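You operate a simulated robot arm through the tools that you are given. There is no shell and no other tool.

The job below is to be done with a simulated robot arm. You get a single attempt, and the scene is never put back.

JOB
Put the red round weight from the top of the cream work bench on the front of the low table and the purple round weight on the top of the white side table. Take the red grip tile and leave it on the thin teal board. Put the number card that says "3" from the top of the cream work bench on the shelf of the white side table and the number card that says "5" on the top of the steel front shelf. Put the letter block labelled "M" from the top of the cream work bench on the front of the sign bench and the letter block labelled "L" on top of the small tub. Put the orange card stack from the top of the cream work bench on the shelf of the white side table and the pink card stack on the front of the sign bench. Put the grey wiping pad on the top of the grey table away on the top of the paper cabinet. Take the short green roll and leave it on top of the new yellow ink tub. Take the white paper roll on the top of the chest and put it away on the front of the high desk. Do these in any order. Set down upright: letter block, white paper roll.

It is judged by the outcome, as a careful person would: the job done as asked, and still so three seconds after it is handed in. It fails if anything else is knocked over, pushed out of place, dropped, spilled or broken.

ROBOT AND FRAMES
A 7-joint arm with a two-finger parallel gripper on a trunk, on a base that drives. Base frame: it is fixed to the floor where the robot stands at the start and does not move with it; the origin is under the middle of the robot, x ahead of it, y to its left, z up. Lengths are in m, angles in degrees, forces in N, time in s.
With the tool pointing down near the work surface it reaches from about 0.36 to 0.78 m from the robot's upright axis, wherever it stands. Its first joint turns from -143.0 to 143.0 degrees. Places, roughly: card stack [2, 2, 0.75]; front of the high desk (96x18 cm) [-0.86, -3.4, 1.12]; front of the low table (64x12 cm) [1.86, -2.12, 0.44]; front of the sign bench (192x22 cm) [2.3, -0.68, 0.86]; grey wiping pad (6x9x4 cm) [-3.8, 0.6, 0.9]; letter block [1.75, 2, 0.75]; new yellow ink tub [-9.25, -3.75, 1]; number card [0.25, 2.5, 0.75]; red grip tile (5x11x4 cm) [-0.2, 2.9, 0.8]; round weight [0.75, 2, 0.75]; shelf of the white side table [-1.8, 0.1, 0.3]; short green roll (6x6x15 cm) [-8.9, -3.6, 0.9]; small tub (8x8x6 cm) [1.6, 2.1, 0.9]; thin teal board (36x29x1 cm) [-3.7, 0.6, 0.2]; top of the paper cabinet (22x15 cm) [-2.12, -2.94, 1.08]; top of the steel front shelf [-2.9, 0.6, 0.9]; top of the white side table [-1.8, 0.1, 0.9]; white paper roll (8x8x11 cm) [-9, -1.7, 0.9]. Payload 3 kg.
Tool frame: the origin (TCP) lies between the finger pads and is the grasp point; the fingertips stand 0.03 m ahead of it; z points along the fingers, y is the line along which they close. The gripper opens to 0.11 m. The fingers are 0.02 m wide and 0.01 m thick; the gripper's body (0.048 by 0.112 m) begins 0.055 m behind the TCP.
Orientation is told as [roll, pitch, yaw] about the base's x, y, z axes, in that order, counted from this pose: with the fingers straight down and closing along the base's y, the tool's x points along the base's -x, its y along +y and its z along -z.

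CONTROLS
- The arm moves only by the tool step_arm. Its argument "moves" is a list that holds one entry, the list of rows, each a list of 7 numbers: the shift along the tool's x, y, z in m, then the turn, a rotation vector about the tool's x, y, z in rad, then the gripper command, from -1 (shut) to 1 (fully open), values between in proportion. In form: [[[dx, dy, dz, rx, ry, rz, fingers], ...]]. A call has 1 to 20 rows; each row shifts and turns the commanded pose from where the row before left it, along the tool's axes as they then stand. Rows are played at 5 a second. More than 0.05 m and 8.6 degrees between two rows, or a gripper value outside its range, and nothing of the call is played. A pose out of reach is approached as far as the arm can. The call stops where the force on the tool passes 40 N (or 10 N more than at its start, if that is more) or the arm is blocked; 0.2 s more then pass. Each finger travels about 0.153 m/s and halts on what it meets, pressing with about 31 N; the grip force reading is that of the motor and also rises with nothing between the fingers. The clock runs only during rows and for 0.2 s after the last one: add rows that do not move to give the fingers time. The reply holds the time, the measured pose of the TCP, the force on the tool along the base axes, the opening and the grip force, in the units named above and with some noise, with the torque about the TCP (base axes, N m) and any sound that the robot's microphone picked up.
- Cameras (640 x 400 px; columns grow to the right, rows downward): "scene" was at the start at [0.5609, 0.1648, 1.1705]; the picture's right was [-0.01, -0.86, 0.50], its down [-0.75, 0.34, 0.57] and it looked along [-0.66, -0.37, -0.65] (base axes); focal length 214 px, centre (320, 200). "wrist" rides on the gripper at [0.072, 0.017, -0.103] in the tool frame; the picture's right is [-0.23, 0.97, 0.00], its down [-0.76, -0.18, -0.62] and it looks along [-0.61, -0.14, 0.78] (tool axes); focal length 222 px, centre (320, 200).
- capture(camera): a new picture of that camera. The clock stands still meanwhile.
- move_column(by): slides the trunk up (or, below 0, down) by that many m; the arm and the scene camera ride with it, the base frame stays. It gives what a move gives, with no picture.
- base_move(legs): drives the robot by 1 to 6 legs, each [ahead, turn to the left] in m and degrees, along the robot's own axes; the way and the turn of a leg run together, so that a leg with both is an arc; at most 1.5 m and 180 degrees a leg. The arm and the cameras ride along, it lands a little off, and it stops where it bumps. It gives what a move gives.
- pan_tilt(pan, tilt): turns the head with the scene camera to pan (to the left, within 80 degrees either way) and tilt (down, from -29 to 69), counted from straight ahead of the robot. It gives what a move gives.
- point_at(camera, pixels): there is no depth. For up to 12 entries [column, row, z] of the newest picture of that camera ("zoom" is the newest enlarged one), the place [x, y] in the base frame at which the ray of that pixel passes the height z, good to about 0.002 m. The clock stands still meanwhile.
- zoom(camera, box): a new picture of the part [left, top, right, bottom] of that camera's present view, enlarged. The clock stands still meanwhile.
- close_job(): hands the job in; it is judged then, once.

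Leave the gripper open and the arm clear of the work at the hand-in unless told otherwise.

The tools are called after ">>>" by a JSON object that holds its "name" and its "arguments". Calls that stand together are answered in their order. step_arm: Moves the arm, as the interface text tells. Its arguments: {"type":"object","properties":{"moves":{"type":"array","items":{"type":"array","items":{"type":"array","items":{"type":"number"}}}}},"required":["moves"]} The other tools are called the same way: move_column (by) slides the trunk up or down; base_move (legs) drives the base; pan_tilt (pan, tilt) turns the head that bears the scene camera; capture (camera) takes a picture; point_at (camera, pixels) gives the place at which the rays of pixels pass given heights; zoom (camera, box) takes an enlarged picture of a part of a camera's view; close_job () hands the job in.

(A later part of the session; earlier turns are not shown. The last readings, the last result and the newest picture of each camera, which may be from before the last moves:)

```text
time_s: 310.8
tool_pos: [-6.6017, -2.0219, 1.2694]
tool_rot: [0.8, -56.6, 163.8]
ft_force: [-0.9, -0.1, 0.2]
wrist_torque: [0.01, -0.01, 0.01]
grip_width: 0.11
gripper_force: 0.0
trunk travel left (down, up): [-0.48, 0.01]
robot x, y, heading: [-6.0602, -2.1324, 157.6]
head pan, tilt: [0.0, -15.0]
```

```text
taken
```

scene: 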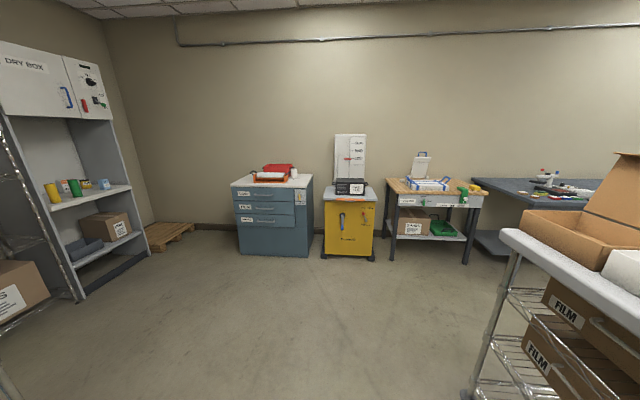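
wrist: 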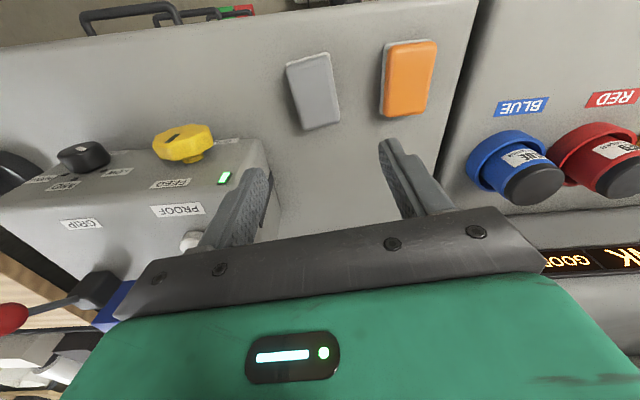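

The blue chest is ahead, with a red tray and a small white roll at (293,173). The DRY BOX shelf at left holds a green roll (75,187) and a yellow cylinder (53,190). I'll zoom in on both.

>>> {"name": "zoom", "arguments": {"camera": "scene", "box": [0, 150, 160, 250]}}

>>> {"name": "zoom", "arguments": {"camera": "scene", "box": [215, 150, 335, 225]}}

>>> {"name": "point_at", "arguments": {"camera": "scene", "pixels": [[238, 253, 0.0], [307, 257, 0.0], [323, 257, 0.0], [232, 184, 0.9], [306, 185, 0.9], [293, 178, 0.9], [78, 298, 0.0], [145, 258, 0.0], [132, 190, 0.9], [50, 210, 0.9]]}}

```text
4.00 times, centred on (80, 200) of scene
```

zoom: 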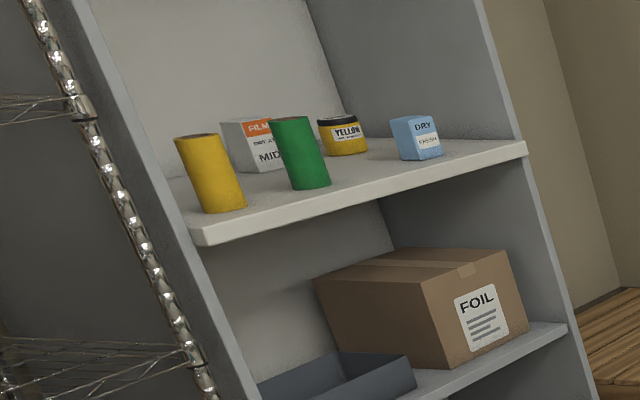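

```text
5.33 times, centred on (275, 188) of scene
```

zoom: 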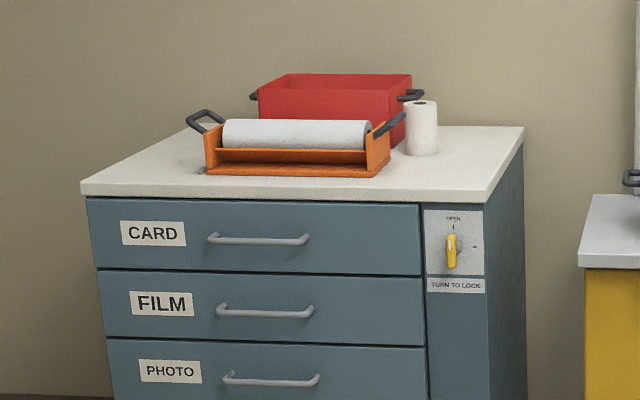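

```text
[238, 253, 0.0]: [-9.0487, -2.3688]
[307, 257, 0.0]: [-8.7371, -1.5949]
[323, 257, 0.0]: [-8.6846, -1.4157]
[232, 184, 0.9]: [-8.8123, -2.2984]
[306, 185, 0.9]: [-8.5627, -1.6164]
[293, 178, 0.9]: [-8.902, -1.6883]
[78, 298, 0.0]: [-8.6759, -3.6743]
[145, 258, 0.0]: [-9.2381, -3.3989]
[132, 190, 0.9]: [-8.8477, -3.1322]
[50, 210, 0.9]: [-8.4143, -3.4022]
```

The standing green roll, the yellow roll, the FILM box, and the YELLOW ink tub (black lid) are on the dry-box shelf, which faces north. The white roll stands on the chest right of the red tray. I'll do the green roll first, driving to about (-7.9,-2.5) and facing the dry box.

>>> {"name": "base_move", "arguments": {"legs": [[0, 33], [0.95, 0], [0.9, 0], [0, 45]]}}

>>> {"name": "capture", "arguments": {"camera": "scene"}}

```text
time_s: 323.8
tool_pos: [-8.0849, -3.001, 1.2691]
tool_rot: [0.8, -56.5, -119.3]
ft_force: [0.1, 0.8, -0.4]
wrist_torque: [-0.02, -0.04, 0.05]
grip_width: 0.1098
gripper_force: 0.0
trunk travel left (down, up): [-0.48, 0.01]
robot x, y, heading: [-7.8759, -2.4825, -125.6]
head pan, tilt: [0.0, -15.0]
```

```text
taken
```

scene: 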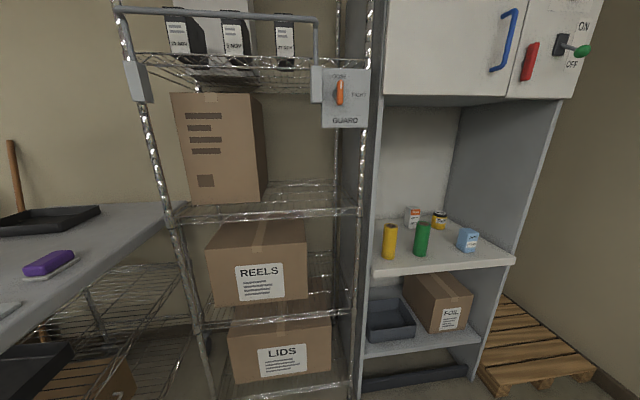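

The dry box is now at right: green roll (422,238), yellow roll (390,240), ink tub (439,220), blue DRY box (467,240), with plenty of height above. I'll read rays to fix the shelf height and positions.

>>> {"name": "point_at", "arguments": {"camera": "scene", "pixels": [[515, 260, 0.9], [515, 260, 0.8], [373, 273, 0.9], [373, 273, 0.8], [421, 255, 0.9], [421, 255, 0.8], [439, 228, 0.9], [439, 228, 0.8], [470, 378, 0.0], [352, 395, 0.0], [389, 258, 0.9], [467, 250, 0.9]]}}

>>> {"name": "zoom", "arguments": {"camera": "scene", "box": [360, 180, 540, 300]}}

```text
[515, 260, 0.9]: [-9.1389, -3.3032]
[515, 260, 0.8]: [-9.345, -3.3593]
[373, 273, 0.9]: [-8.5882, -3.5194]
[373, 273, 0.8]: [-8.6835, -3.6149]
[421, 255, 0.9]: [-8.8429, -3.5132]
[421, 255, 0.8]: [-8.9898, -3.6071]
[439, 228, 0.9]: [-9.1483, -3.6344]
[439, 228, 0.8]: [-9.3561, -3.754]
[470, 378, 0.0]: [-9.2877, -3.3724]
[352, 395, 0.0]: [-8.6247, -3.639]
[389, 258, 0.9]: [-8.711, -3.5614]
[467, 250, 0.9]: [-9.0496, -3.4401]
```

```text
3.33 times, centred on (450, 240) of scene
```

zoom: 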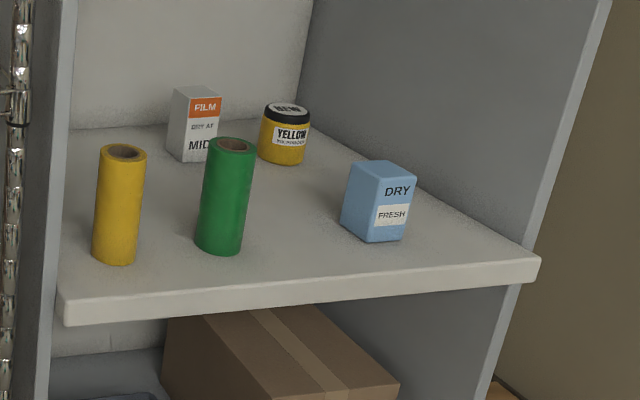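

The shelf top is at about z 0.835, the green roll at (-8.94,-3.57) and the tub at (-9.28,-3.71), deep behind the blue DRY box. I'll grasp the roll with the tool sloping about 25° below horizontal so it can reach over the DRY box. First I drive to (-8.645,-2.654) and square up to the dry box at heading -111°.

>>> {"name": "base_move", "arguments": {"legs": [[0, -41.8], [0.79, 0], [0, 56.4]]}}

>>> {"name": "capture", "arguments": {"camera": "scene"}}

```text
time_s: 332.5
tool_pos: [-8.7071, -3.2159, 1.2688]
tool_rot: [0.8, -56.6, -104.1]
ft_force: [-0.7, 0.2, 0.5]
wrist_torque: [0.0, -0.05, 0.01]
grip_width: 0.1101
gripper_force: 0.0
trunk travel left (down, up): [-0.48, 0.01]
robot x, y, heading: [-8.6694, -2.6466, -110.9]
head pan, tilt: [0.0, -15.0]
```

```text
taken
```

scene: 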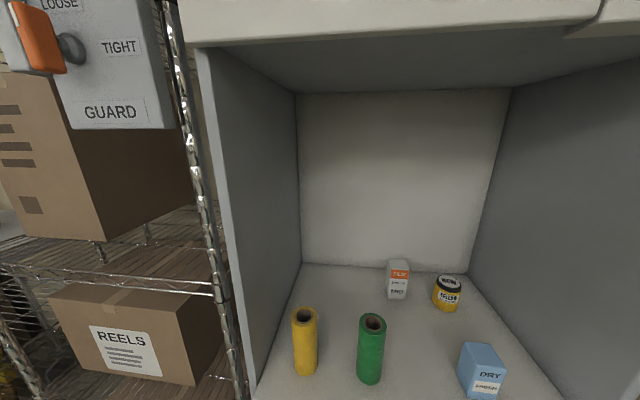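

Clear view into the compartment. I'll read positions: green roll top (372,322), tub lid (449,281), FILM box (398,270), DRY box (484,362).

>>> {"name": "point_at", "arguments": {"camera": "scene", "pixels": [[372, 321, 0.985], [372, 321, 0.96], [369, 377, 0.835], [449, 281, 0.92], [447, 308, 0.835], [398, 297, 0.835], [398, 264, 0.93], [484, 352, 0.93], [304, 315, 0.985], [304, 370, 0.835], [447, 308, 0.85]]}}

>>> {"name": "zoom", "arguments": {"camera": "scene", "box": [280, 250, 520, 400]}}

>>> {"name": "capture", "arguments": {"camera": "wrist"}}

```text
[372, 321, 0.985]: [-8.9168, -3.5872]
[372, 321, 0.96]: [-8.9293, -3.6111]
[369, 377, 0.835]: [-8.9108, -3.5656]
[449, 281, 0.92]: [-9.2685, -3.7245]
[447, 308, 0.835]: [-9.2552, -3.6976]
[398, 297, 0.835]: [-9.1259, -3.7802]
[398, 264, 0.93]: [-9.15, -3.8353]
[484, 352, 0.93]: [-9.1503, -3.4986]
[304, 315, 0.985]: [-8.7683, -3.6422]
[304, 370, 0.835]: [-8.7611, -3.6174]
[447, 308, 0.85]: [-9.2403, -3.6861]
```

```text
2.67 times, centred on (400, 325) of scene
```

zoom: 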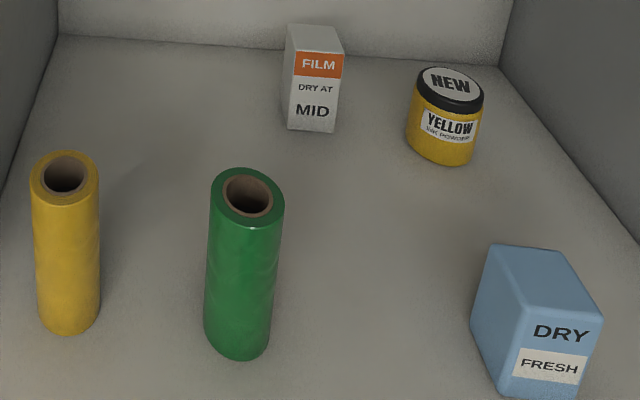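

```text
taken
```

wrist: 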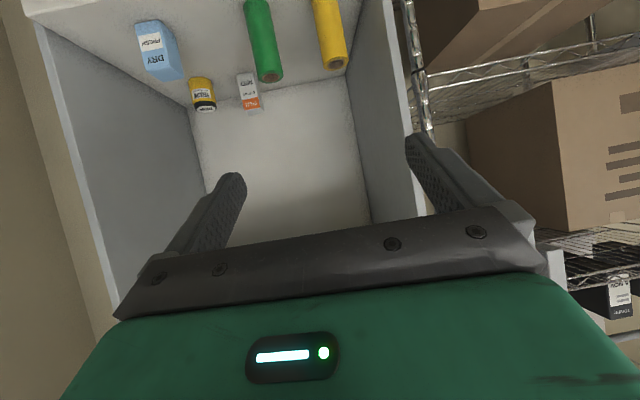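

Combining the two views, the shelf is at z ≈ 0.857, the green roll at (-8.905,-3.56) and the tub centre at about (-9.253,-3.706) with its lid near 0.94. I'll set the tool to -65° pitch and yaw -111°, shift right to line up with the roll, and lower the trunk while still in front of the box.

>>> {"name": "step_arm", "arguments": {"moves": [[[0, 0, 0, 0.1, 0, 0.066, 0.9], [0, 0, 0, 0, -0.14, 0, 0.9], [0, -0.045, 0, 0, 0, 0, 0.9], [0, -0.018, 0, 0, 0, 0, 0.9], [0, 0, 0, 0, 0, 0, 0.9]]]}}

>>> {"name": "move_column", "arguments": {"by": -0.3}}

>>> {"name": "capture", "arguments": {"camera": "scene"}}

```text
time_s: 333.7
tool_pos: [-8.7348, -3.2117, 1.2866]
tool_rot: [0.8, -64.4, -111.1]
ft_force: [0.0, -0.3, 0.0]
wrist_torque: [0.02, 0.05, -0.03]
grip_width: 0.1044
gripper_force: 0.0
out of reach, approached as far as the arm can: row 3, 4
trunk travel left (down, up): [-0.48, 0.01]
robot x, y, heading: [-8.6684, -2.6523, -110.8]
head pan, tilt: [0.0, -15.0]
```

```text
time_s: 336.7
tool_pos: [-8.7351, -3.2113, 0.9866]
tool_rot: [0.9, -64.4, -111.1]
ft_force: [0.9, 0.1, 1.0]
wrist_torque: [0.01, 0.04, -0.01]
grip_width: 0.1043
gripper_force: 0.0
trunk travel left (down, up): [-0.18, 0.31]
robot x, y, heading: [-8.667, -2.6523, -111.0]
head pan, tilt: [0.0, -15.0]
```

```text
taken
```

scene: 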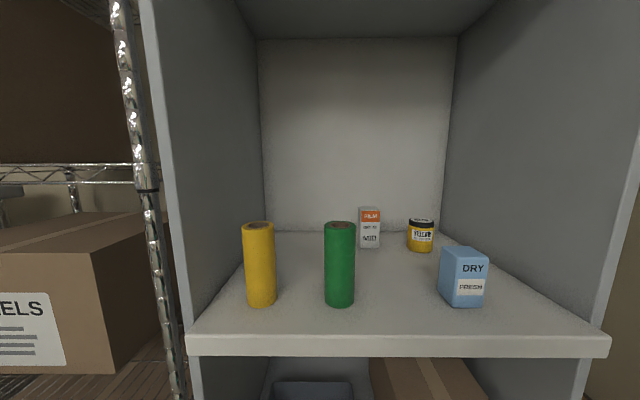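

The roll stands straight ahead at (339,265). I'll re-measure the roll, tub and DRY box from this lower view.

>>> {"name": "point_at", "arguments": {"camera": "scene", "pixels": [[339, 300, 0.857], [339, 226, 1.007], [420, 250, 0.857], [420, 222, 0.935], [465, 302, 0.857], [369, 246, 0.857], [190, 336, 0.857], [610, 337, 0.857], [259, 303, 0.857]]}}

>>> {"name": "zoom", "arguments": {"camera": "scene", "box": [300, 190, 500, 315]}}

```text
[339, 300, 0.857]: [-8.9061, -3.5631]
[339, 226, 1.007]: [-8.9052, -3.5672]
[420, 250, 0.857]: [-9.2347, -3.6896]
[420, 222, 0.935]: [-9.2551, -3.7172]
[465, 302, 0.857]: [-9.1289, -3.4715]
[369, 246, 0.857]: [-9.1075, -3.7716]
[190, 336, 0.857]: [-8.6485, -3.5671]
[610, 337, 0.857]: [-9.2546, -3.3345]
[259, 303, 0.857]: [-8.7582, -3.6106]
```

```text
3.20 times, centred on (400, 252) of scene
```

zoom: 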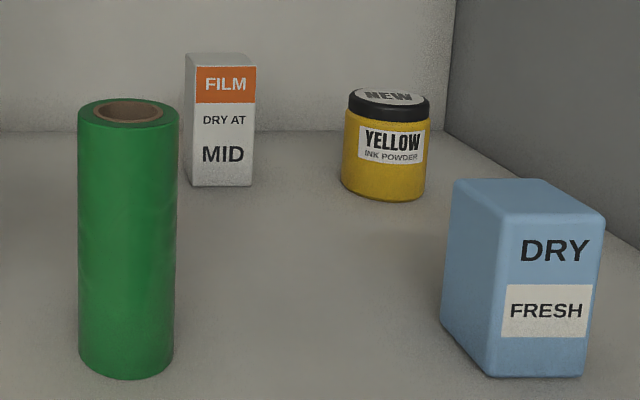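

The roll is consistent at (-8.906,-3.565) from z 0.857 to 1.007, and the tub centre is at (-9.26,-3.716) with its lid at about 0.943. I'll drive forward 0.27 m, then do the final approach with the arm.

>>> {"name": "base_move", "arguments": {"legs": [[0.27, 0]]}}

>>> {"name": "step_arm", "arguments": {"moves": [[[0.0, -0.02, 0.005, 0, 0, 0, 0.9], [0.01, -0.01, 0.005, 0, 0, 0, 0.9], [0.012, 0, 0, 0, 0, 0, 0.9], [0, 0, 0, 0, 0, 0, 0.9]]]}}

>>> {"name": "capture", "arguments": {"camera": "scene"}}

>>> {"name": "capture", "arguments": {"camera": "wrist"}}

```text
time_s: 338.6
tool_pos: [-8.8381, -3.4664, 0.9872]
tool_rot: [0.9, -64.4, -111.5]
ft_force: [0.3, 0.1, 0.3]
wrist_torque: [0.01, 0.01, 0.03]
grip_width: 0.1043
gripper_force: 0.2
trunk travel left (down, up): [-0.18, 0.31]
robot x, y, heading: [-8.7701, -2.9059, -111.2]
head pan, tilt: [0.0, -15.0]
```

```text
time_s: 339.6
tool_pos: [-8.8472, -3.4666, 0.9865]
tool_rot: [0.8, -64.2, -111.5]
ft_force: [-0.5, 0.3, 0.7]
wrist_torque: [0.04, -0.02, -0.02]
grip_width: 0.1043
gripper_force: 0.0
out of reach, approached as far as the arm can: row 1, 2, 3
trunk travel left (down, up): [-0.18, 0.31]
robot x, y, heading: [-8.7698, -2.9055, -111.1]
head pan, tilt: [0.0, -15.0]
```

```text
taken
```

scene: 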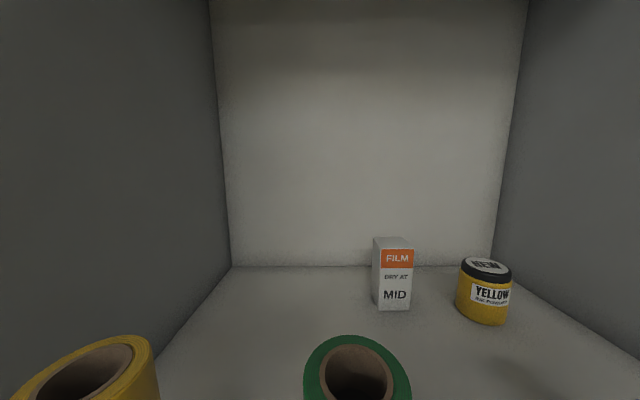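

```text
taken
```

wrist: 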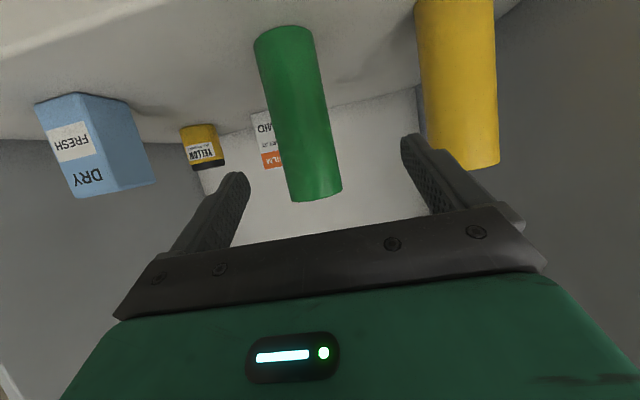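

The fingers straddle the roll with it about 2 cm right of centre. The arm says sideways and down moves are out of reach in this folded posture, so I'll test a small forward extension (0.03 m), which is safe.

>>> {"name": "step_arm", "arguments": {"moves": [[[-0.0087, 0, 0.018, 0, 0, 0, 0.9], [-0.0044, 0, 0.009, 0, 0, 0, 0.9], [0, 0, 0, 0, 0, 0, 0.9]]]}}

```text
time_s: 340.4
tool_pos: [-8.858, -3.4931, 0.9868]
tool_rot: [1.0, -64.4, -111.5]
ft_force: [-0.5, 0.8, 0.2]
wrist_torque: [0.0, 0.01, -0.02]
grip_width: 0.1047
gripper_force: 0.1
trunk travel left (down, up): [-0.18, 0.31]
robot x, y, heading: [-8.7676, -2.9068, -111.2]
head pan, tilt: [0.0, -15.0]
```

Forward works. Now I'll shift right 2 cm and down 3 cm from this more extended pose.

>>> {"name": "step_arm", "arguments": {"moves": [[[0, -0.01, 0, 0, 0, 0, 0.9], [0, -0.01, 0, 0, 0, 0, 0.9], [0.009, 0, 0.0044, 0, 0, 0, 0.9], [0.009, 0, 0.0044, 0, 0, 0, 0.9], [0.009, 0, 0.0044, 0, 0, 0, 0.9], [0, 0, 0, 0, 0, 0, 0.9]]]}}

```text
time_s: 341.9
tool_pos: [-8.8762, -3.4872, 0.9566]
tool_rot: [0.9, -64.3, -111.5]
ft_force: [0.9, -0.1, -0.8]
wrist_torque: [0.01, 0.03, 0.01]
grip_width: 0.1046
gripper_force: 0.1
trunk travel left (down, up): [-0.18, 0.31]
robot x, y, heading: [-8.7702, -2.9051, -111.3]
head pan, tilt: [0.0, -15.0]
```

Now it's lined up laterally (within 1 mm) and 8.3 cm short. I'll move forward and close on the roll.

>>> {"name": "step_arm", "arguments": {"moves": [[[-0.0087, 0, 0.018, 0, 0, 0, 0.9], [-0.0087, 0, 0.018, 0, 0, 0, 0.9], [-0.0087, 0, 0.018, 0, 0, 0, 0.9], [-0.0087, 0, 0.018, 0, 0, 0, 0.9], [-0.0013, 0, 0.0027, 0, 0, 0, 0.9], [0, 0, 0, 0, 0, 0, 0.9]]]}}

>>> {"name": "capture", "arguments": {"camera": "wrist"}}

```text
time_s: 343.2
tool_pos: [-8.9054, -3.5645, 0.9568]
tool_rot: [0.8, -64.4, -111.5]
ft_force: [-0.1, -0.7, 0.8]
wrist_torque: [0.0, 0.01, 0.02]
grip_width: 0.1047
gripper_force: 0.1
trunk travel left (down, up): [-0.18, 0.31]
robot x, y, heading: [-8.7646, -2.9033, -111.7]
head pan, tilt: [0.0, -15.0]
```

```text
taken
```

wrist: 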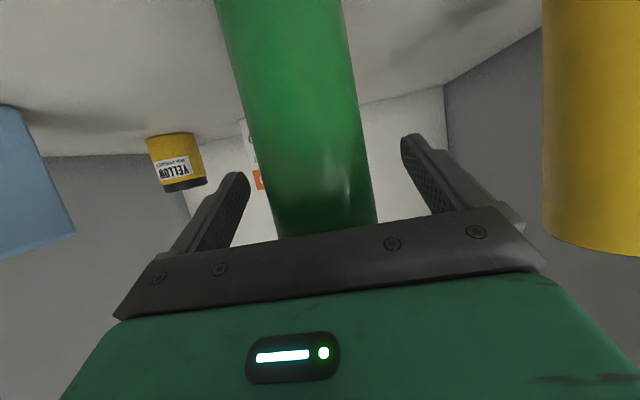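

The roll is squarely between the fingers. I'll close the gripper.

>>> {"name": "step_arm", "arguments": {"moves": [[[0, 0, 0, 0, 0, 0, -1], [0, 0, 0, 0, 0, 0, -1], [0, 0, 0, 0, 0, 0, -1], [0, 0, 0, 0, 0, 0, -1]]]}}

>>> {"name": "capture", "arguments": {"camera": "wrist"}}

```text
time_s: 344.2
tool_pos: [-8.9051, -3.564, 0.9576]
tool_rot: [0.8, -64.4, -111.6]
ft_force: [-2.1, 0.5, 2.0]
wrist_torque: [0.08, 0.32, 0.05]
grip_width: 0.057
gripper_force: 31.3
trunk travel left (down, up): [-0.18, 0.31]
robot x, y, heading: [-8.7663, -2.9053, -111.5]
head pan, tilt: [0.0, -15.0]
```

```text
taken
```

wrist: 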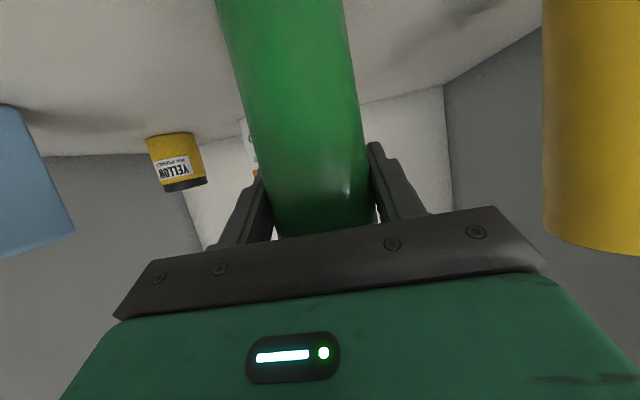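

It's gripped at 0.057, 10 cm above the roll's bottom. I'll raise the trunk 0.13 m so the roll's bottom clears the tub lid and the DRY box.

>>> {"name": "move_column", "arguments": {"by": 0.13}}

>>> {"name": "capture", "arguments": {"camera": "scene"}}

>>> {"name": "capture", "arguments": {"camera": "wrist"}}

```text
time_s: 345.8
tool_pos: [-8.9053, -3.5646, 1.0875]
tool_rot: [0.9, -64.3, -111.5]
ft_force: [-0.3, -0.2, -2.8]
wrist_torque: [0.01, 0.02, 0.03]
grip_width: 0.0569
gripper_force: 31.0
trunk travel left (down, up): [-0.31, 0.18]
robot x, y, heading: [-8.7693, -2.9071, -111.2]
head pan, tilt: [0.0, -15.0]
```

```text
taken
```

scene: 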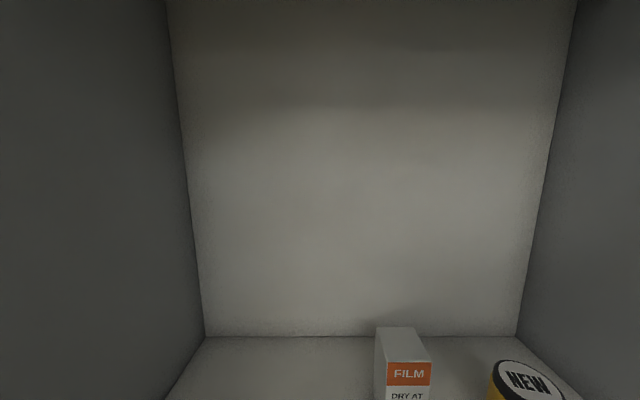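

```text
taken
```

wrist: 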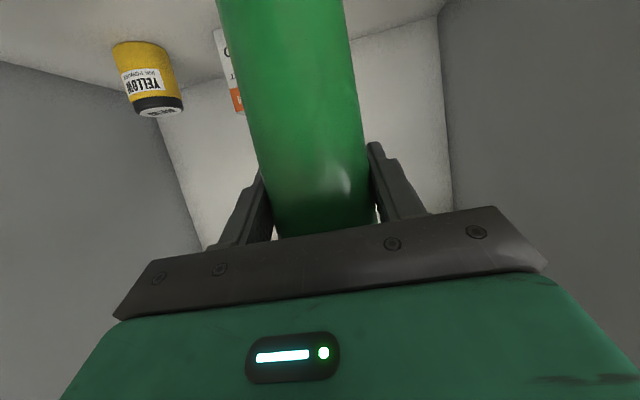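

The roll is lifted and steady. The tub's NEW lid shows at (527,380) in the scene view. I'll measure the lid and the FILM box top again.

>>> {"name": "point_at", "arguments": {"camera": "scene", "pixels": [[527, 379, 0.943], [527, 379, 0.92], [401, 345, 0.96], [428, 335, 0.96]]}}

>>> {"name": "base_move", "arguments": {"legs": [[0.19, 0]]}}

>>> {"name": "capture", "arguments": {"camera": "scene"}}

```text
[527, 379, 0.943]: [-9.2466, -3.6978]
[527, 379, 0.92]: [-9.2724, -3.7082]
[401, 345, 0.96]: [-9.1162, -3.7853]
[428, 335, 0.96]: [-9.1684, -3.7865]
```

```text
time_s: 347.4
tool_pos: [-8.9761, -3.7419, 1.0877]
tool_rot: [0.9, -64.4, -111.8]
ft_force: [0.9, 1.3, -1.8]
wrist_torque: [-0.03, 0.0, -0.01]
grip_width: 0.0568
gripper_force: 31.2
trunk travel left (down, up): [-0.31, 0.18]
robot x, y, heading: [-8.841, -3.0853, -111.3]
head pan, tilt: [0.0, -15.0]
```

```text
taken
```

scene: 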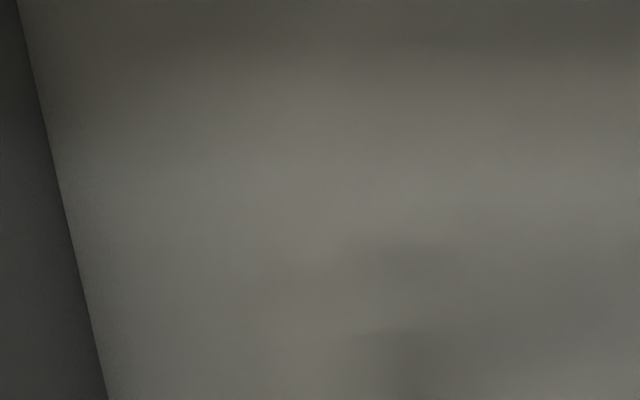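

The base is placed with 11 cm to the box front. The tub centre is refined to (-9.248,-3.705), so I need 0.266 m right, then 0.067 m forward. I'll move right first.

>>> {"name": "step_arm", "arguments": {"moves": [[[0, -0.038, 0, 0, 0, 0, -1], [0, -0.038, 0, 0, 0, 0, -1], [0, -0.038, 0, 0, 0, 0, -1], [0, -0.038, 0, 0, 0, 0, -1], [0, -0.038, 0, 0, 0, 0, -1], [0, -0.038, 0, 0, 0, 0, -1], [0, -0.038, 0, 0, 0, 0, -1], [0, 0, 0, 0, 0, 0, -1]]]}}

>>> {"name": "capture", "arguments": {"camera": "wrist"}}

>>> {"name": "pan_tilt", "arguments": {"pan": 0, "tilt": 30}}

>>> {"name": "capture", "arguments": {"camera": "scene"}}

```text
time_s: 349.2
tool_pos: [-9.2256, -3.6494, 1.0845]
tool_rot: [0.8, -64.2, -111.6]
ft_force: [0.1, 0.1, -2.4]
wrist_torque: [-0.01, 0.03, 0.02]
grip_width: 0.0568
gripper_force: 30.4
trunk travel left (down, up): [-0.31, 0.18]
robot x, y, heading: [-8.8357, -3.08, -111.6]
head pan, tilt: [0.0, -15.0]
```

```text
taken
```

wrist: 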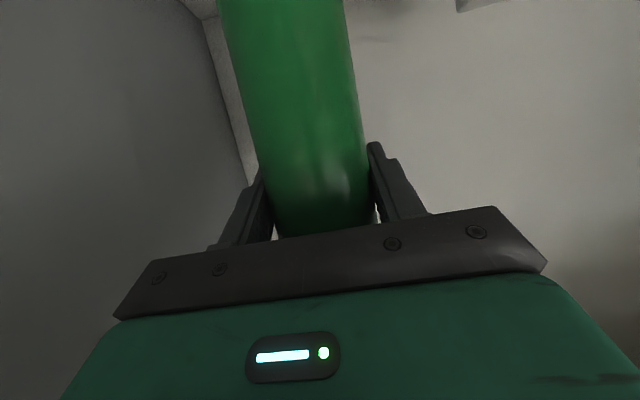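

```text
time_s: 350.3
tool_pos: [-9.2253, -3.6486, 1.0855]
tool_rot: [0.9, -64.3, -111.8]
ft_force: [0.3, 0.0, -3.1]
wrist_torque: [-0.01, -0.01, 0.02]
grip_width: 0.0572
gripper_force: 30.9
trunk travel left (down, up): [-0.31, 0.18]
robot x, y, heading: [-8.8386, -3.0854, -111.5]
head pan, tilt: [0.0, 30.0]
```

```text
taken
```

scene: 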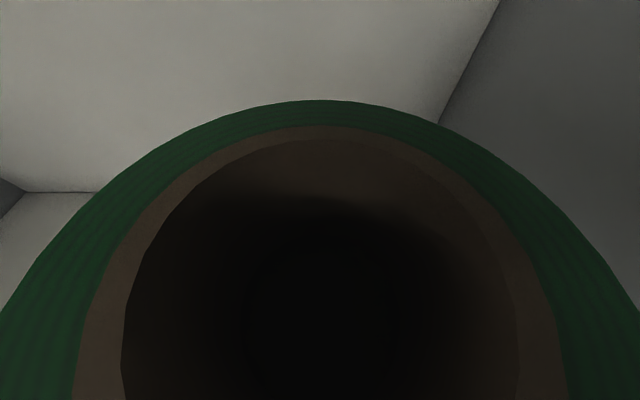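

Now the roll is level laterally with the tub and 6 cm short. I'll move forward 6 cm, then look from the wrist camera.

>>> {"name": "step_arm", "arguments": {"moves": [[[-0.0087, 0, 0.018, 0, 0, 0, -1], [-0.0087, 0, 0.018, 0, 0, 0, -1], [-0.0087, 0, 0.018, 0, 0, 0, -1], [0, 0, 0, 0, 0, 0, -1]]]}}

>>> {"name": "pan_tilt", "arguments": {"pan": 60, "tilt": 30}}

>>> {"name": "capture", "arguments": {"camera": "scene"}}

>>> {"name": "capture", "arguments": {"camera": "wrist"}}

```text
time_s: 351.3
tool_pos: [-9.2488, -3.7065, 1.0876]
tool_rot: [1.0, -64.3, -111.6]
ft_force: [-0.2, 0.4, -3.6]
wrist_torque: [0.01, -0.03, -0.01]
grip_width: 0.0569
gripper_force: 31.4
trunk travel left (down, up): [-0.31, 0.18]
robot x, y, heading: [-8.8363, -3.0803, -111.4]
head pan, tilt: [0.0, 30.0]
```

```text
time_s: 352.6
tool_pos: [-9.2474, -3.7075, 1.0879]
tool_rot: [0.9, -64.2, -111.7]
ft_force: [-0.6, -0.2, -2.9]
wrist_torque: [0.03, 0.0, 0.0]
grip_width: 0.0571
gripper_force: 30.9
trunk travel left (down, up): [-0.31, 0.18]
robot x, y, heading: [-8.8367, -3.0834, -111.4]
head pan, tilt: [60.0, 30.0]
```

```text
taken
```

scene: 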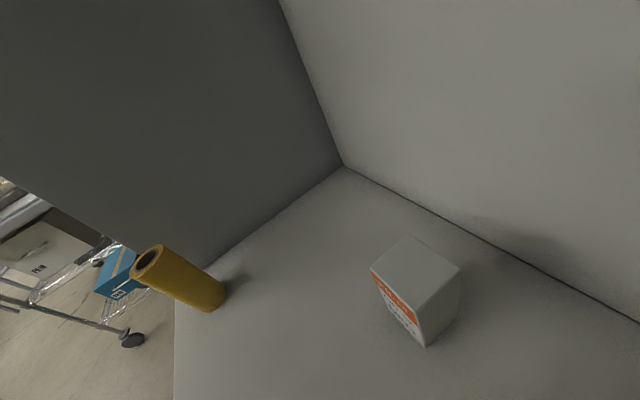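

```text
taken
```

wrist: 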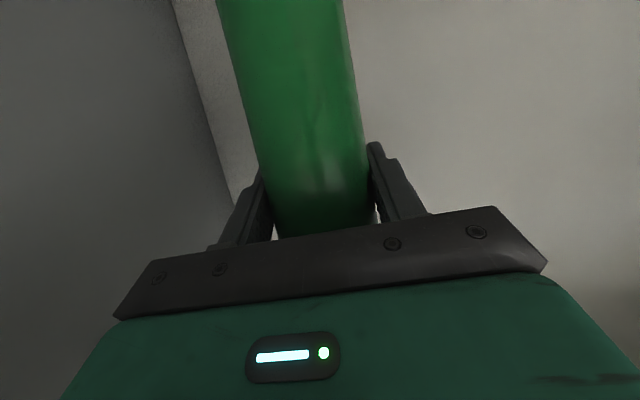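

The FILM box and yellow roll are untouched, and the roll is over the tub by coordinates. I'll lower in small steps; contact is expected near TCP z 1.044.

>>> {"name": "step_arm", "arguments": {"moves": [[[0.009, 0, 0.00434, 0, 0, 0, -1], [0.009, 0, 0.00434, 0, 0, 0, -1], [0.0072, 0, 0.0035, 0, 0, 0, -1], [0, 0, 0, 0, 0, 0, -1]]]}}

>>> {"name": "step_arm", "arguments": {"moves": [[[0.0045, 0, 0.0022, 0, 0, 0, -1], [0.0045, 0, 0.0022, 0, 0, 0, -1], [0, 0, 0, 0, 0, 0, -1]]]}}

```text
time_s: 353.6
tool_pos: [-9.244, -3.7048, 1.0594]
tool_rot: [0.9, -64.3, -111.7]
ft_force: [0.3, -0.4, -3.6]
wrist_torque: [0.02, 0.0, 0.02]
grip_width: 0.0568
gripper_force: 31.2
trunk travel left (down, up): [-0.31, 0.18]
robot x, y, heading: [-8.8351, -3.0839, -111.4]
head pan, tilt: [60.0, 30.0]
```

```text
time_s: 354.4
tool_pos: [-9.246, -3.7054, 1.0484]
tool_rot: [0.8, -64.3, -111.7]
ft_force: [0.6, -0.3, -2.2]
wrist_torque: [-0.02, 0.0, -0.01]
grip_width: 0.0572
gripper_force: 30.8
trunk travel left (down, up): [-0.31, 0.18]
robot x, y, heading: [-8.8346, -3.0848, -111.3]
head pan, tilt: [60.0, 30.0]
```

Free still at 1.048. I'll take smaller steps.

>>> {"name": "step_arm", "arguments": {"moves": [[[0.0027, 0, 0.0013, 0, 0, 0, -1], [0, 0, 0, 0, 0, 0, -1]]]}}

>>> {"name": "step_arm", "arguments": {"moves": [[[0.0027, 0, 0.0013, 0, 0, 0, -1], [0, 0, 0, 0, 0, 0, -1]]]}}

>>> {"name": "step_arm", "arguments": {"moves": [[[0.0027, 0, 0.0013, 0, 0, 0, -1], [0, 0, 0, 0, 0, 0, -1]]]}}

```text
time_s: 355.0
tool_pos: [-9.2469, -3.7036, 1.0482]
tool_rot: [0.8, -64.5, -111.6]
ft_force: [3.2, -3.2, 11.4]
wrist_torque: [-0.17, -0.38, -0.07]
grip_width: 0.0568
gripper_force: 31.5
trunk travel left (down, up): [-0.31, 0.18]
robot x, y, heading: [-8.8375, -3.0826, -111.7]
head pan, tilt: [60.0, 30.0]
```

```text
time_s: 355.6
tool_pos: [-9.2458, -3.7027, 1.0448]
tool_rot: [0.7, -64.5, -111.5]
ft_force: [0.3, -7.6, 24.3]
wrist_torque: [-0.32, -0.29, 0.04]
grip_width: 0.0573
gripper_force: 31.1
trunk travel left (down, up): [-0.31, 0.18]
robot x, y, heading: [-8.8402, -3.0837, -111.7]
head pan, tilt: [60.0, 30.0]
```

```text
time_s: 356.2
tool_pos: [-9.2461, -3.7021, 1.0421]
tool_rot: [0.8, -64.4, -111.6]
ft_force: [-1.7, -6.1, 23.6]
wrist_torque: [0.04, 0.42, 0.07]
grip_width: 0.057
gripper_force: 30.7
trunk travel left (down, up): [-0.31, 0.18]
robot x, y, heading: [-8.8363, -3.0825, -111.6]
head pan, tilt: [60.0, 30.0]
```

Contact at about 1.047, and it's now pressing with 24 N. I'll ease up slightly until the load is nearly neutral.

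>>> {"name": "step_arm", "arguments": {"moves": [[[-0.0018, 0, -0.0009, 0, 0, 0, -1], [0, 0, 0, 0, 0, 0, -1]]]}}

```text
time_s: 356.8
tool_pos: [-9.2454, -3.7046, 1.0417]
tool_rot: [1.0, -64.3, -111.7]
ft_force: [-5.2, 1.2, 11.6]
wrist_torque: [0.41, 0.73, 0.12]
grip_width: 0.0573
gripper_force: 31.4
trunk travel left (down, up): [-0.31, 0.18]
robot x, y, heading: [-8.8403, -3.0818, -111.8]
head pan, tilt: [60.0, 30.0]
```

>>> {"name": "step_arm", "arguments": {"moves": [[[-0.0012, 0, -0.0006, 0, 0, 0, -1], [0, 0, 0, 0, 0, 0, -1]]]}}

>>> {"name": "capture", "arguments": {"camera": "wrist"}}

```text
time_s: 357.4
tool_pos: [-9.2444, -3.7042, 1.0412]
tool_rot: [1.1, -64.3, -111.7]
ft_force: [0.3, 0.1, -3.5]
wrist_torque: [0.0, -0.01, -0.01]
grip_width: 0.0572
gripper_force: 30.9
trunk travel left (down, up): [-0.31, 0.18]
robot x, y, heading: [-8.8369, -3.0812, -111.5]
head pan, tilt: [60.0, 30.0]
```

```text
taken
```

wrist: 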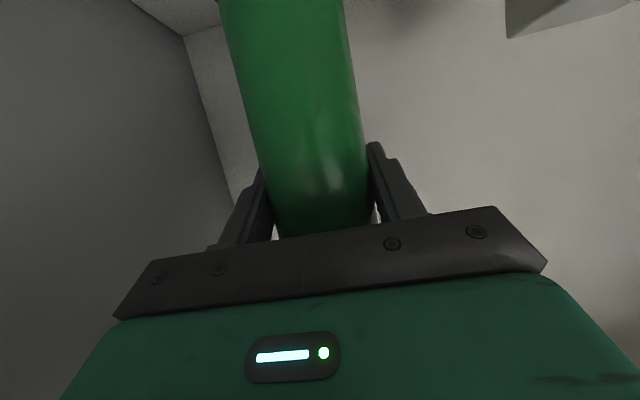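

The load is back to free hanging although the TCP is lower than the first contact, so either the roll slid up in the grip or the tub shifted. I'll lift again and back off a little to look at the tub before releasing.

>>> {"name": "step_arm", "arguments": {"moves": [[[-0.018, 0, -0.0087, 0, 0, 0, -1], [-0.018, 0, -0.0087, 0, 0, 0, -1], [-0.018, 0, -0.0087, 0, 0, 0, -1], [0.0131, 0, -0.027, 0, 0, 0, -1], [0.0131, 0, -0.027, 0, 0, 0, -1], [0.0131, 0, -0.027, 0, 0, 0, -1], [0.0131, 0, -0.027, 0, 0, 0, -1], [0, 0, 0, 0, 0, 0, -1]]]}}

>>> {"name": "pan_tilt", "arguments": {"pan": 0, "tilt": -5}}

>>> {"name": "capture", "arguments": {"camera": "scene"}}

>>> {"name": "capture", "arguments": {"camera": "wrist"}}

```text
time_s: 359.2
tool_pos: [-9.2039, -3.5902, 1.1049]
tool_rot: [0.7, -64.3, -111.6]
ft_force: [-0.1, 0.5, -2.4]
wrist_torque: [0.0, 0.01, -0.02]
grip_width: 0.0573
gripper_force: 31.2
trunk travel left (down, up): [-0.31, 0.18]
robot x, y, heading: [-8.8396, -3.0834, -111.6]
head pan, tilt: [60.0, 30.0]
```

```text
time_s: 360.5
tool_pos: [-9.204, -3.5917, 1.1042]
tool_rot: [1.0, -64.3, -111.7]
ft_force: [-0.3, -0.9, -2.7]
wrist_torque: [0.0, -0.02, 0.02]
grip_width: 0.0573
gripper_force: 30.6
trunk travel left (down, up): [-0.31, 0.18]
robot x, y, heading: [-8.838, -3.0794, -111.6]
head pan, tilt: [0.0, -5.0]
```

```text
taken
```

scene: 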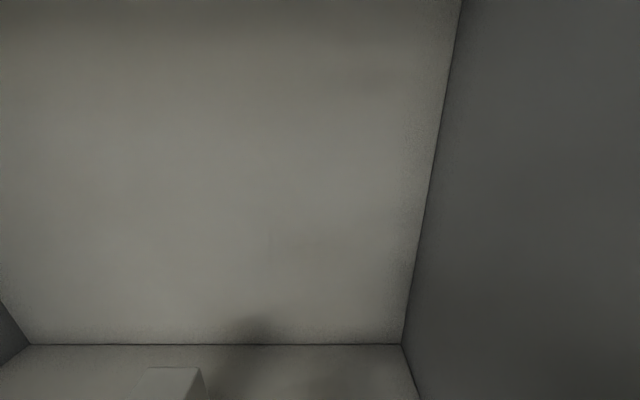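

```text
taken
```

wrist: 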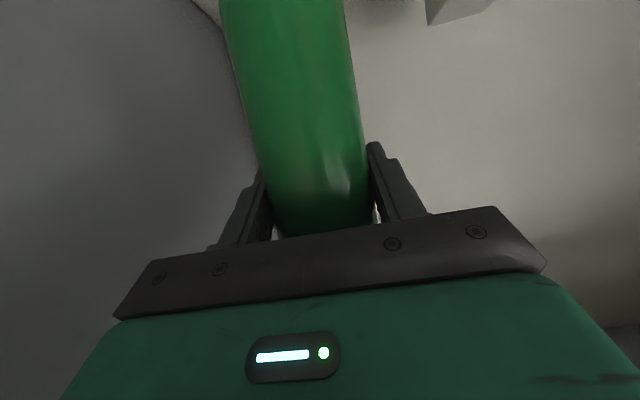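

>>> {"name": "pan_tilt", "arguments": {"pan": 0, "tilt": 15}}

>>> {"name": "capture", "arguments": {"camera": "scene"}}

```text
time_s: 361.3
tool_pos: [-9.2038, -3.5894, 1.1046]
tool_rot: [1.0, -64.3, -111.8]
ft_force: [0.0, -0.9, -3.8]
wrist_torque: [-0.03, 0.01, 0.0]
grip_width: 0.0571
gripper_force: 30.8
trunk travel left (down, up): [-0.31, 0.18]
robot x, y, heading: [-8.8368, -3.0802, -111.3]
head pan, tilt: [0.0, 15.0]
```

```text
taken
```

scene: 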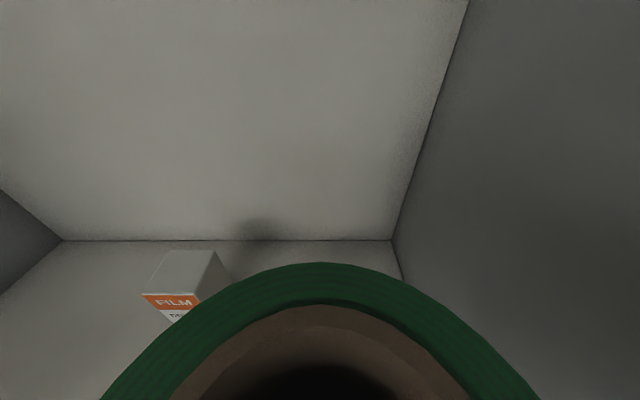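

The roll hides the tub. I'll shift 0.13 m to the left (the roll's bottom is at about 1.0, above the FILM box) and look right.

>>> {"name": "step_arm", "arguments": {"moves": [[[0, 0.04, 0, 0, 0, 0, -1], [0, 0.04, 0, 0, 0, 0, -1], [0, 0.04, 0, 0, 0, 0, -1], [0, 0.02, 0, 0, 0, 0, -1], [0, 0, 0, 0, 0, 0, -1]]]}}

>>> {"name": "pan_tilt", "arguments": {"pan": -30, "tilt": 20}}

>>> {"name": "capture", "arguments": {"camera": "scene"}}

>>> {"name": "capture", "arguments": {"camera": "wrist"}}

```text
time_s: 362.5
tool_pos: [-9.0703, -3.6428, 1.1069]
tool_rot: [0.9, -64.3, -111.7]
ft_force: [-0.7, -0.5, -3.2]
wrist_torque: [0.02, 0.0, -0.01]
grip_width: 0.0571
gripper_force: 31.2
trunk travel left (down, up): [-0.31, 0.18]
robot x, y, heading: [-8.8355, -3.0829, -111.3]
head pan, tilt: [0.0, 15.0]
```

```text
time_s: 363.5
tool_pos: [-9.0711, -3.6418, 1.1068]
tool_rot: [0.9, -64.2, -111.7]
ft_force: [0.9, 0.1, -1.8]
wrist_torque: [0.03, -0.03, -0.02]
grip_width: 0.057
gripper_force: 30.9
trunk travel left (down, up): [-0.31, 0.18]
robot x, y, heading: [-8.8372, -3.082, -111.4]
head pan, tilt: [-30.0, 20.0]
```

```text
taken
```

scene: 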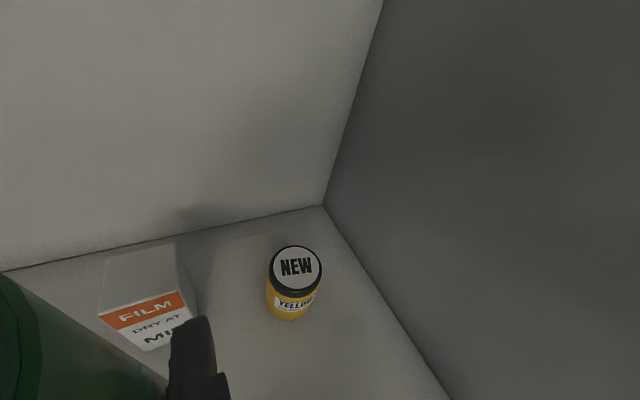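

```text
taken
```

wrist: 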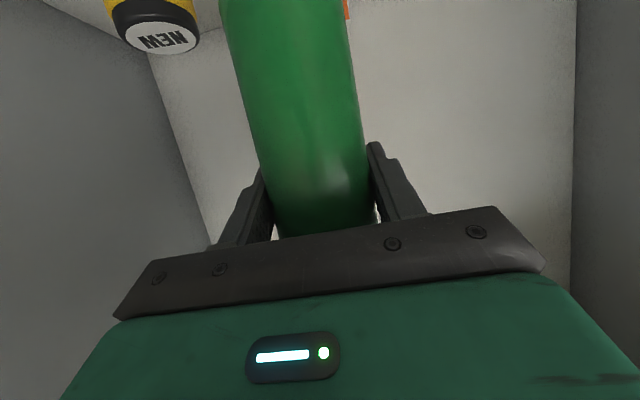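

The tub is still upright. I'll measure its lid and base now.

>>> {"name": "point_at", "arguments": {"camera": "scene", "pixels": [[296, 268, 0.943], [296, 268, 0.935], [290, 308, 0.857], [270, 280, 0.9], [322, 270, 0.943], [271, 266, 0.943], [296, 246, 0.943], [296, 290, 0.943]]}}

>>> {"name": "zoom", "arguments": {"camera": "scene", "box": [240, 220, 360, 340]}}

```text
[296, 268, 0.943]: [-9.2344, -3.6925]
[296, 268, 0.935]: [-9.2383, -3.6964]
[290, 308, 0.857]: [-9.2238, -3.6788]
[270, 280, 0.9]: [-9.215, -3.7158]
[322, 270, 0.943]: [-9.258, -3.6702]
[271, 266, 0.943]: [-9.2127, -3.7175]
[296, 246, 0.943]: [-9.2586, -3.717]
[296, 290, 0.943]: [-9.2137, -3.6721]
```

```text
3.33 times, centred on (300, 280) of scene
```

zoom: 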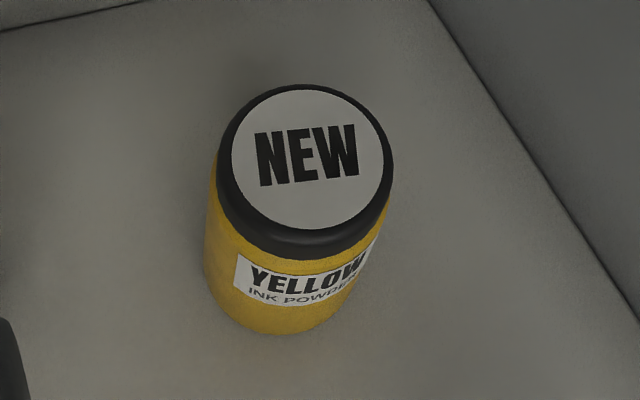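

The tub hasn't been knocked. The close, steep view puts its lid centre at about (-9.233,-3.691), so I was about 1.5 cm too far, and the roll slid a few mm up in the grip. I'll go back over that better centre: right 0.132 m, then forward 0.103 m.

>>> {"name": "step_arm", "arguments": {"moves": [[[0, -0.04, 0, 0, 0, 0, -1], [0, -0.04, 0, 0, 0, 0, -1], [0, -0.04, 0, 0, 0, 0, -1], [0, -0.012, 0, 0, 0, 0, -1], [-0.0113, 0, 0.0234, 0, 0, 0, -1], [-0.0113, 0, 0.0234, 0, 0, 0, -1], [-0.0113, 0, 0.0234, 0, 0, 0, -1], [-0.0113, 0, 0.0234, 0, 0, 0, -1], [0, 0, 0, 0, 0, 0, -1]]]}}

```text
time_s: 365.5
tool_pos: [-9.2349, -3.6926, 1.1048]
tool_rot: [0.9, -64.3, -111.8]
ft_force: [0.9, 0.1, -3.5]
wrist_torque: [-0.03, 0.01, -0.01]
grip_width: 0.0574
gripper_force: 31.4
trunk travel left (down, up): [-0.31, 0.18]
robot x, y, heading: [-8.8401, -3.0842, -111.2]
head pan, tilt: [-30.0, 20.0]
```

Positioned within 3 mm. I'll lower to about 1.052, then go in 1.5 mm steps one at a time.

>>> {"name": "step_arm", "arguments": {"moves": [[[0.009, 0, 0.00434, 0, 0, 0, -1], [0.009, 0, 0.00434, 0, 0, 0, -1], [0.009, 0, 0.00434, 0, 0, 0, -1], [0.009, 0, 0.00434, 0, 0, 0, -1], [0.009, 0, 0.00434, 0, 0, 0, -1], [0.0036, 0, 0.0017, 0, 0, 0, -1], [0, 0, 0, 0, 0, 0, -1]]]}}

>>> {"name": "step_arm", "arguments": {"moves": [[[0.0018, 0, 0.0009, 0, 0, 0, -1], [0.0018, 0, 0.0009, 0, 0, 0, -1], [0, 0, 0, 0, 0, 0, -1]]]}}

```text
time_s: 367.1
tool_pos: [-9.2339, -3.6926, 1.0486]
tool_rot: [0.9, -64.2, -111.7]
ft_force: [-0.8, 0.5, -2.8]
wrist_torque: [0.02, 0.01, 0.0]
grip_width: 0.0573
gripper_force: 30.8
trunk travel left (down, up): [-0.31, 0.18]
robot x, y, heading: [-8.8341, -3.0833, -111.5]
head pan, tilt: [-30.0, 20.0]
```

```text
time_s: 367.9
tool_pos: [-9.2326, -3.6933, 1.0437]
tool_rot: [0.8, -64.2, -111.7]
ft_force: [-0.1, -0.2, -2.8]
wrist_torque: [0.03, 0.01, 0.02]
grip_width: 0.0573
gripper_force: 30.7
trunk travel left (down, up): [-0.31, 0.18]
robot x, y, heading: [-8.8368, -3.0825, -111.4]
head pan, tilt: [-30.0, 20.0]
```

>>> {"name": "step_arm", "arguments": {"moves": [[[0.0013, 0, 0.0006, 0, 0, 0, -1], [0, 0, 0, 0, 0, 0, -1]]]}}

```text
time_s: 368.5
tool_pos: [-9.2332, -3.6915, 1.0423]
tool_rot: [0.9, -64.3, -111.7]
ft_force: [-0.2, -0.1, -2.7]
wrist_torque: [-0.02, -0.03, 0.02]
grip_width: 0.0573
gripper_force: 30.8
trunk travel left (down, up): [-0.31, 0.18]
robot x, y, heading: [-8.8341, -3.0827, -111.7]
head pan, tilt: [-30.0, 20.0]
```

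Still hanging free at 1.042. Another small step.

>>> {"name": "step_arm", "arguments": {"moves": [[[0.0018, 0, 0.0009, 0, 0, 0, -1], [0, 0, 0, 0, 0, 0, -1]]]}}

```text
time_s: 369.1
tool_pos: [-9.233, -3.6918, 1.0424]
tool_rot: [0.9, -64.3, -111.6]
ft_force: [0.3, -1.2, 0.0]
wrist_torque: [-0.01, 0.09, 0.01]
grip_width: 0.0573
gripper_force: 31.0
trunk travel left (down, up): [-0.31, 0.18]
robot x, y, heading: [-8.8406, -3.0836, -111.6]
head pan, tilt: [-30.0, 20.0]
```

The tub now carries the roll (force 0.0). I'll open the fingers in place, then look before retreating.

>>> {"name": "step_arm", "arguments": {"moves": [[[0, 0, 0, 0, 0, 0, 0.2], [0, 0, 0, 0, 0, 0, 0.4], [0, 0, 0, 0, 0, 0, 0.5], [0, 0, 0, 0, 0, 0, 0.5]]]}}

>>> {"name": "capture", "arguments": {"camera": "wrist"}}

```text
time_s: 370.1
tool_pos: [-9.2339, -3.6912, 1.0417]
tool_rot: [0.8, -64.3, -111.8]
ft_force: [-1.1, -0.5, 0.3]
wrist_torque: [-0.01, -0.02, 0.0]
grip_width: 0.0826
gripper_force: 0.0
trunk travel left (down, up): [-0.31, 0.18]
robot x, y, heading: [-8.8403, -3.0815, -111.5]
head pan, tilt: [-30.0, 20.0]
```

```text
taken
```

wrist: 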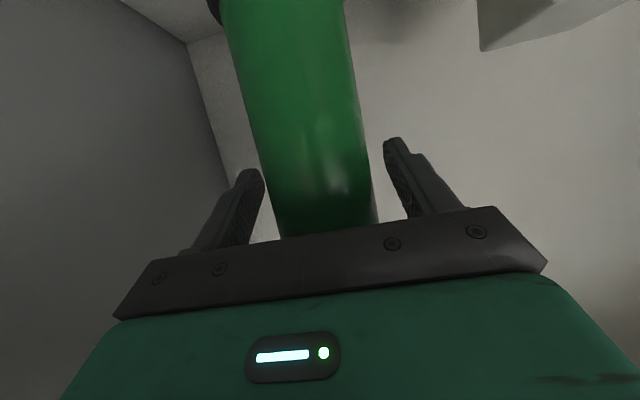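

The roll stands free with a gap on both sides. I'll retreat straight back horizontally 0.16 m.

>>> {"name": "step_arm", "arguments": {"moves": [[[0.0087, 0, -0.018, 0, 0, 0, 0.6], [0.0087, 0, -0.018, 0, 0, 0, 0.6], [0.0087, 0, -0.018, 0, 0, 0, 0.6], [0.0087, 0, -0.018, 0, 0, 0, 0.6], [0.0087, 0, -0.018, 0, 0, 0, 0.6], [0.0087, 0, -0.018, 0, 0, 0, 0.6], [0.0087, 0, -0.018, 0, 0, 0, 0.6], [0.0087, 0, -0.018, 0, 0, 0, 0.6], [0, 0, 0, 0, 0, 0, 0.6]]]}}

>>> {"name": "pan_tilt", "arguments": {"pan": 0, "tilt": 0}}

>>> {"name": "capture", "arguments": {"camera": "scene"}}

>>> {"name": "capture", "arguments": {"camera": "wrist"}}

```text
time_s: 372.1
tool_pos: [-9.1828, -3.5598, 1.0426]
tool_rot: [0.9, -64.3, -111.7]
ft_force: [-0.1, 0.3, -0.6]
wrist_torque: [0.0, 0.02, -0.02]
grip_width: 0.0879
gripper_force: 0.0
out of reach, approached as far as the arm can: row 8
trunk travel left (down, up): [-0.31, 0.18]
robot x, y, heading: [-8.8371, -3.0852, -111.3]
head pan, tilt: [-30.0, 20.0]
```

```text
time_s: 373.0
tool_pos: [-9.1834, -3.5599, 1.0418]
tool_rot: [1.0, -64.3, -111.7]
ft_force: [0.1, 0.3, 0.5]
wrist_torque: [0.01, -0.03, 0.01]
grip_width: 0.0879
gripper_force: 0.0
trunk travel left (down, up): [-0.31, 0.18]
robot x, y, heading: [-8.8418, -3.0817, -111.6]
head pan, tilt: [0.0, 0.0]
```

```text
taken
```

scene: 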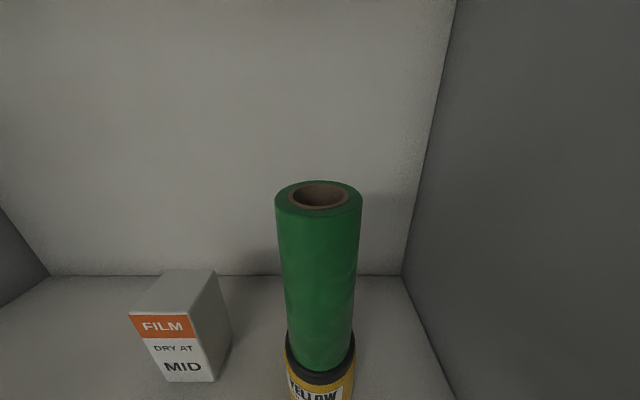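

```text
taken
```

wrist: 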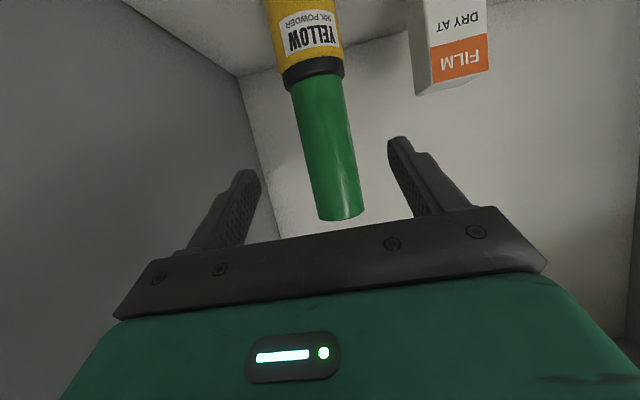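

The green roll stands centred on the NEW yellow ink tub, done. I'll raise the trunk a little for clearance over the DRY box and back straight out.

>>> {"name": "move_column", "arguments": {"by": 0.08}}

>>> {"name": "base_move", "arguments": {"legs": [[-0.5, 0]]}}

>>> {"name": "capture", "arguments": {"camera": "scene"}}

```text
time_s: 374.2
tool_pos: [-9.1834, -3.561, 1.1233]
tool_rot: [1.1, -64.3, -111.7]
ft_force: [-0.4, 0.1, -0.2]
wrist_torque: [0.0, 0.03, 0.0]
grip_width: 0.0881
gripper_force: 0.1
trunk travel left (down, up): [-0.39, 0.1]
robot x, y, heading: [-8.8376, -3.0846, -111.2]
head pan, tilt: [0.0, 0.0]
```

```text
time_s: 377.2
tool_pos: [-8.9988, -3.0896, 1.1226]
tool_rot: [1.0, -64.3, -111.7]
ft_force: [-0.2, 0.3, 0.2]
wrist_torque: [0.03, 0.0, -0.01]
grip_width: 0.0882
gripper_force: 0.1
trunk travel left (down, up): [-0.39, 0.1]
robot x, y, heading: [-8.6551, -2.6089, -111.6]
head pan, tilt: [0.0, 0.0]
```

```text
taken
```

scene: 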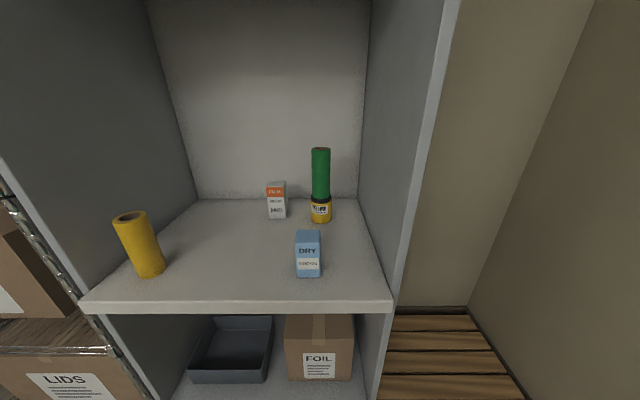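

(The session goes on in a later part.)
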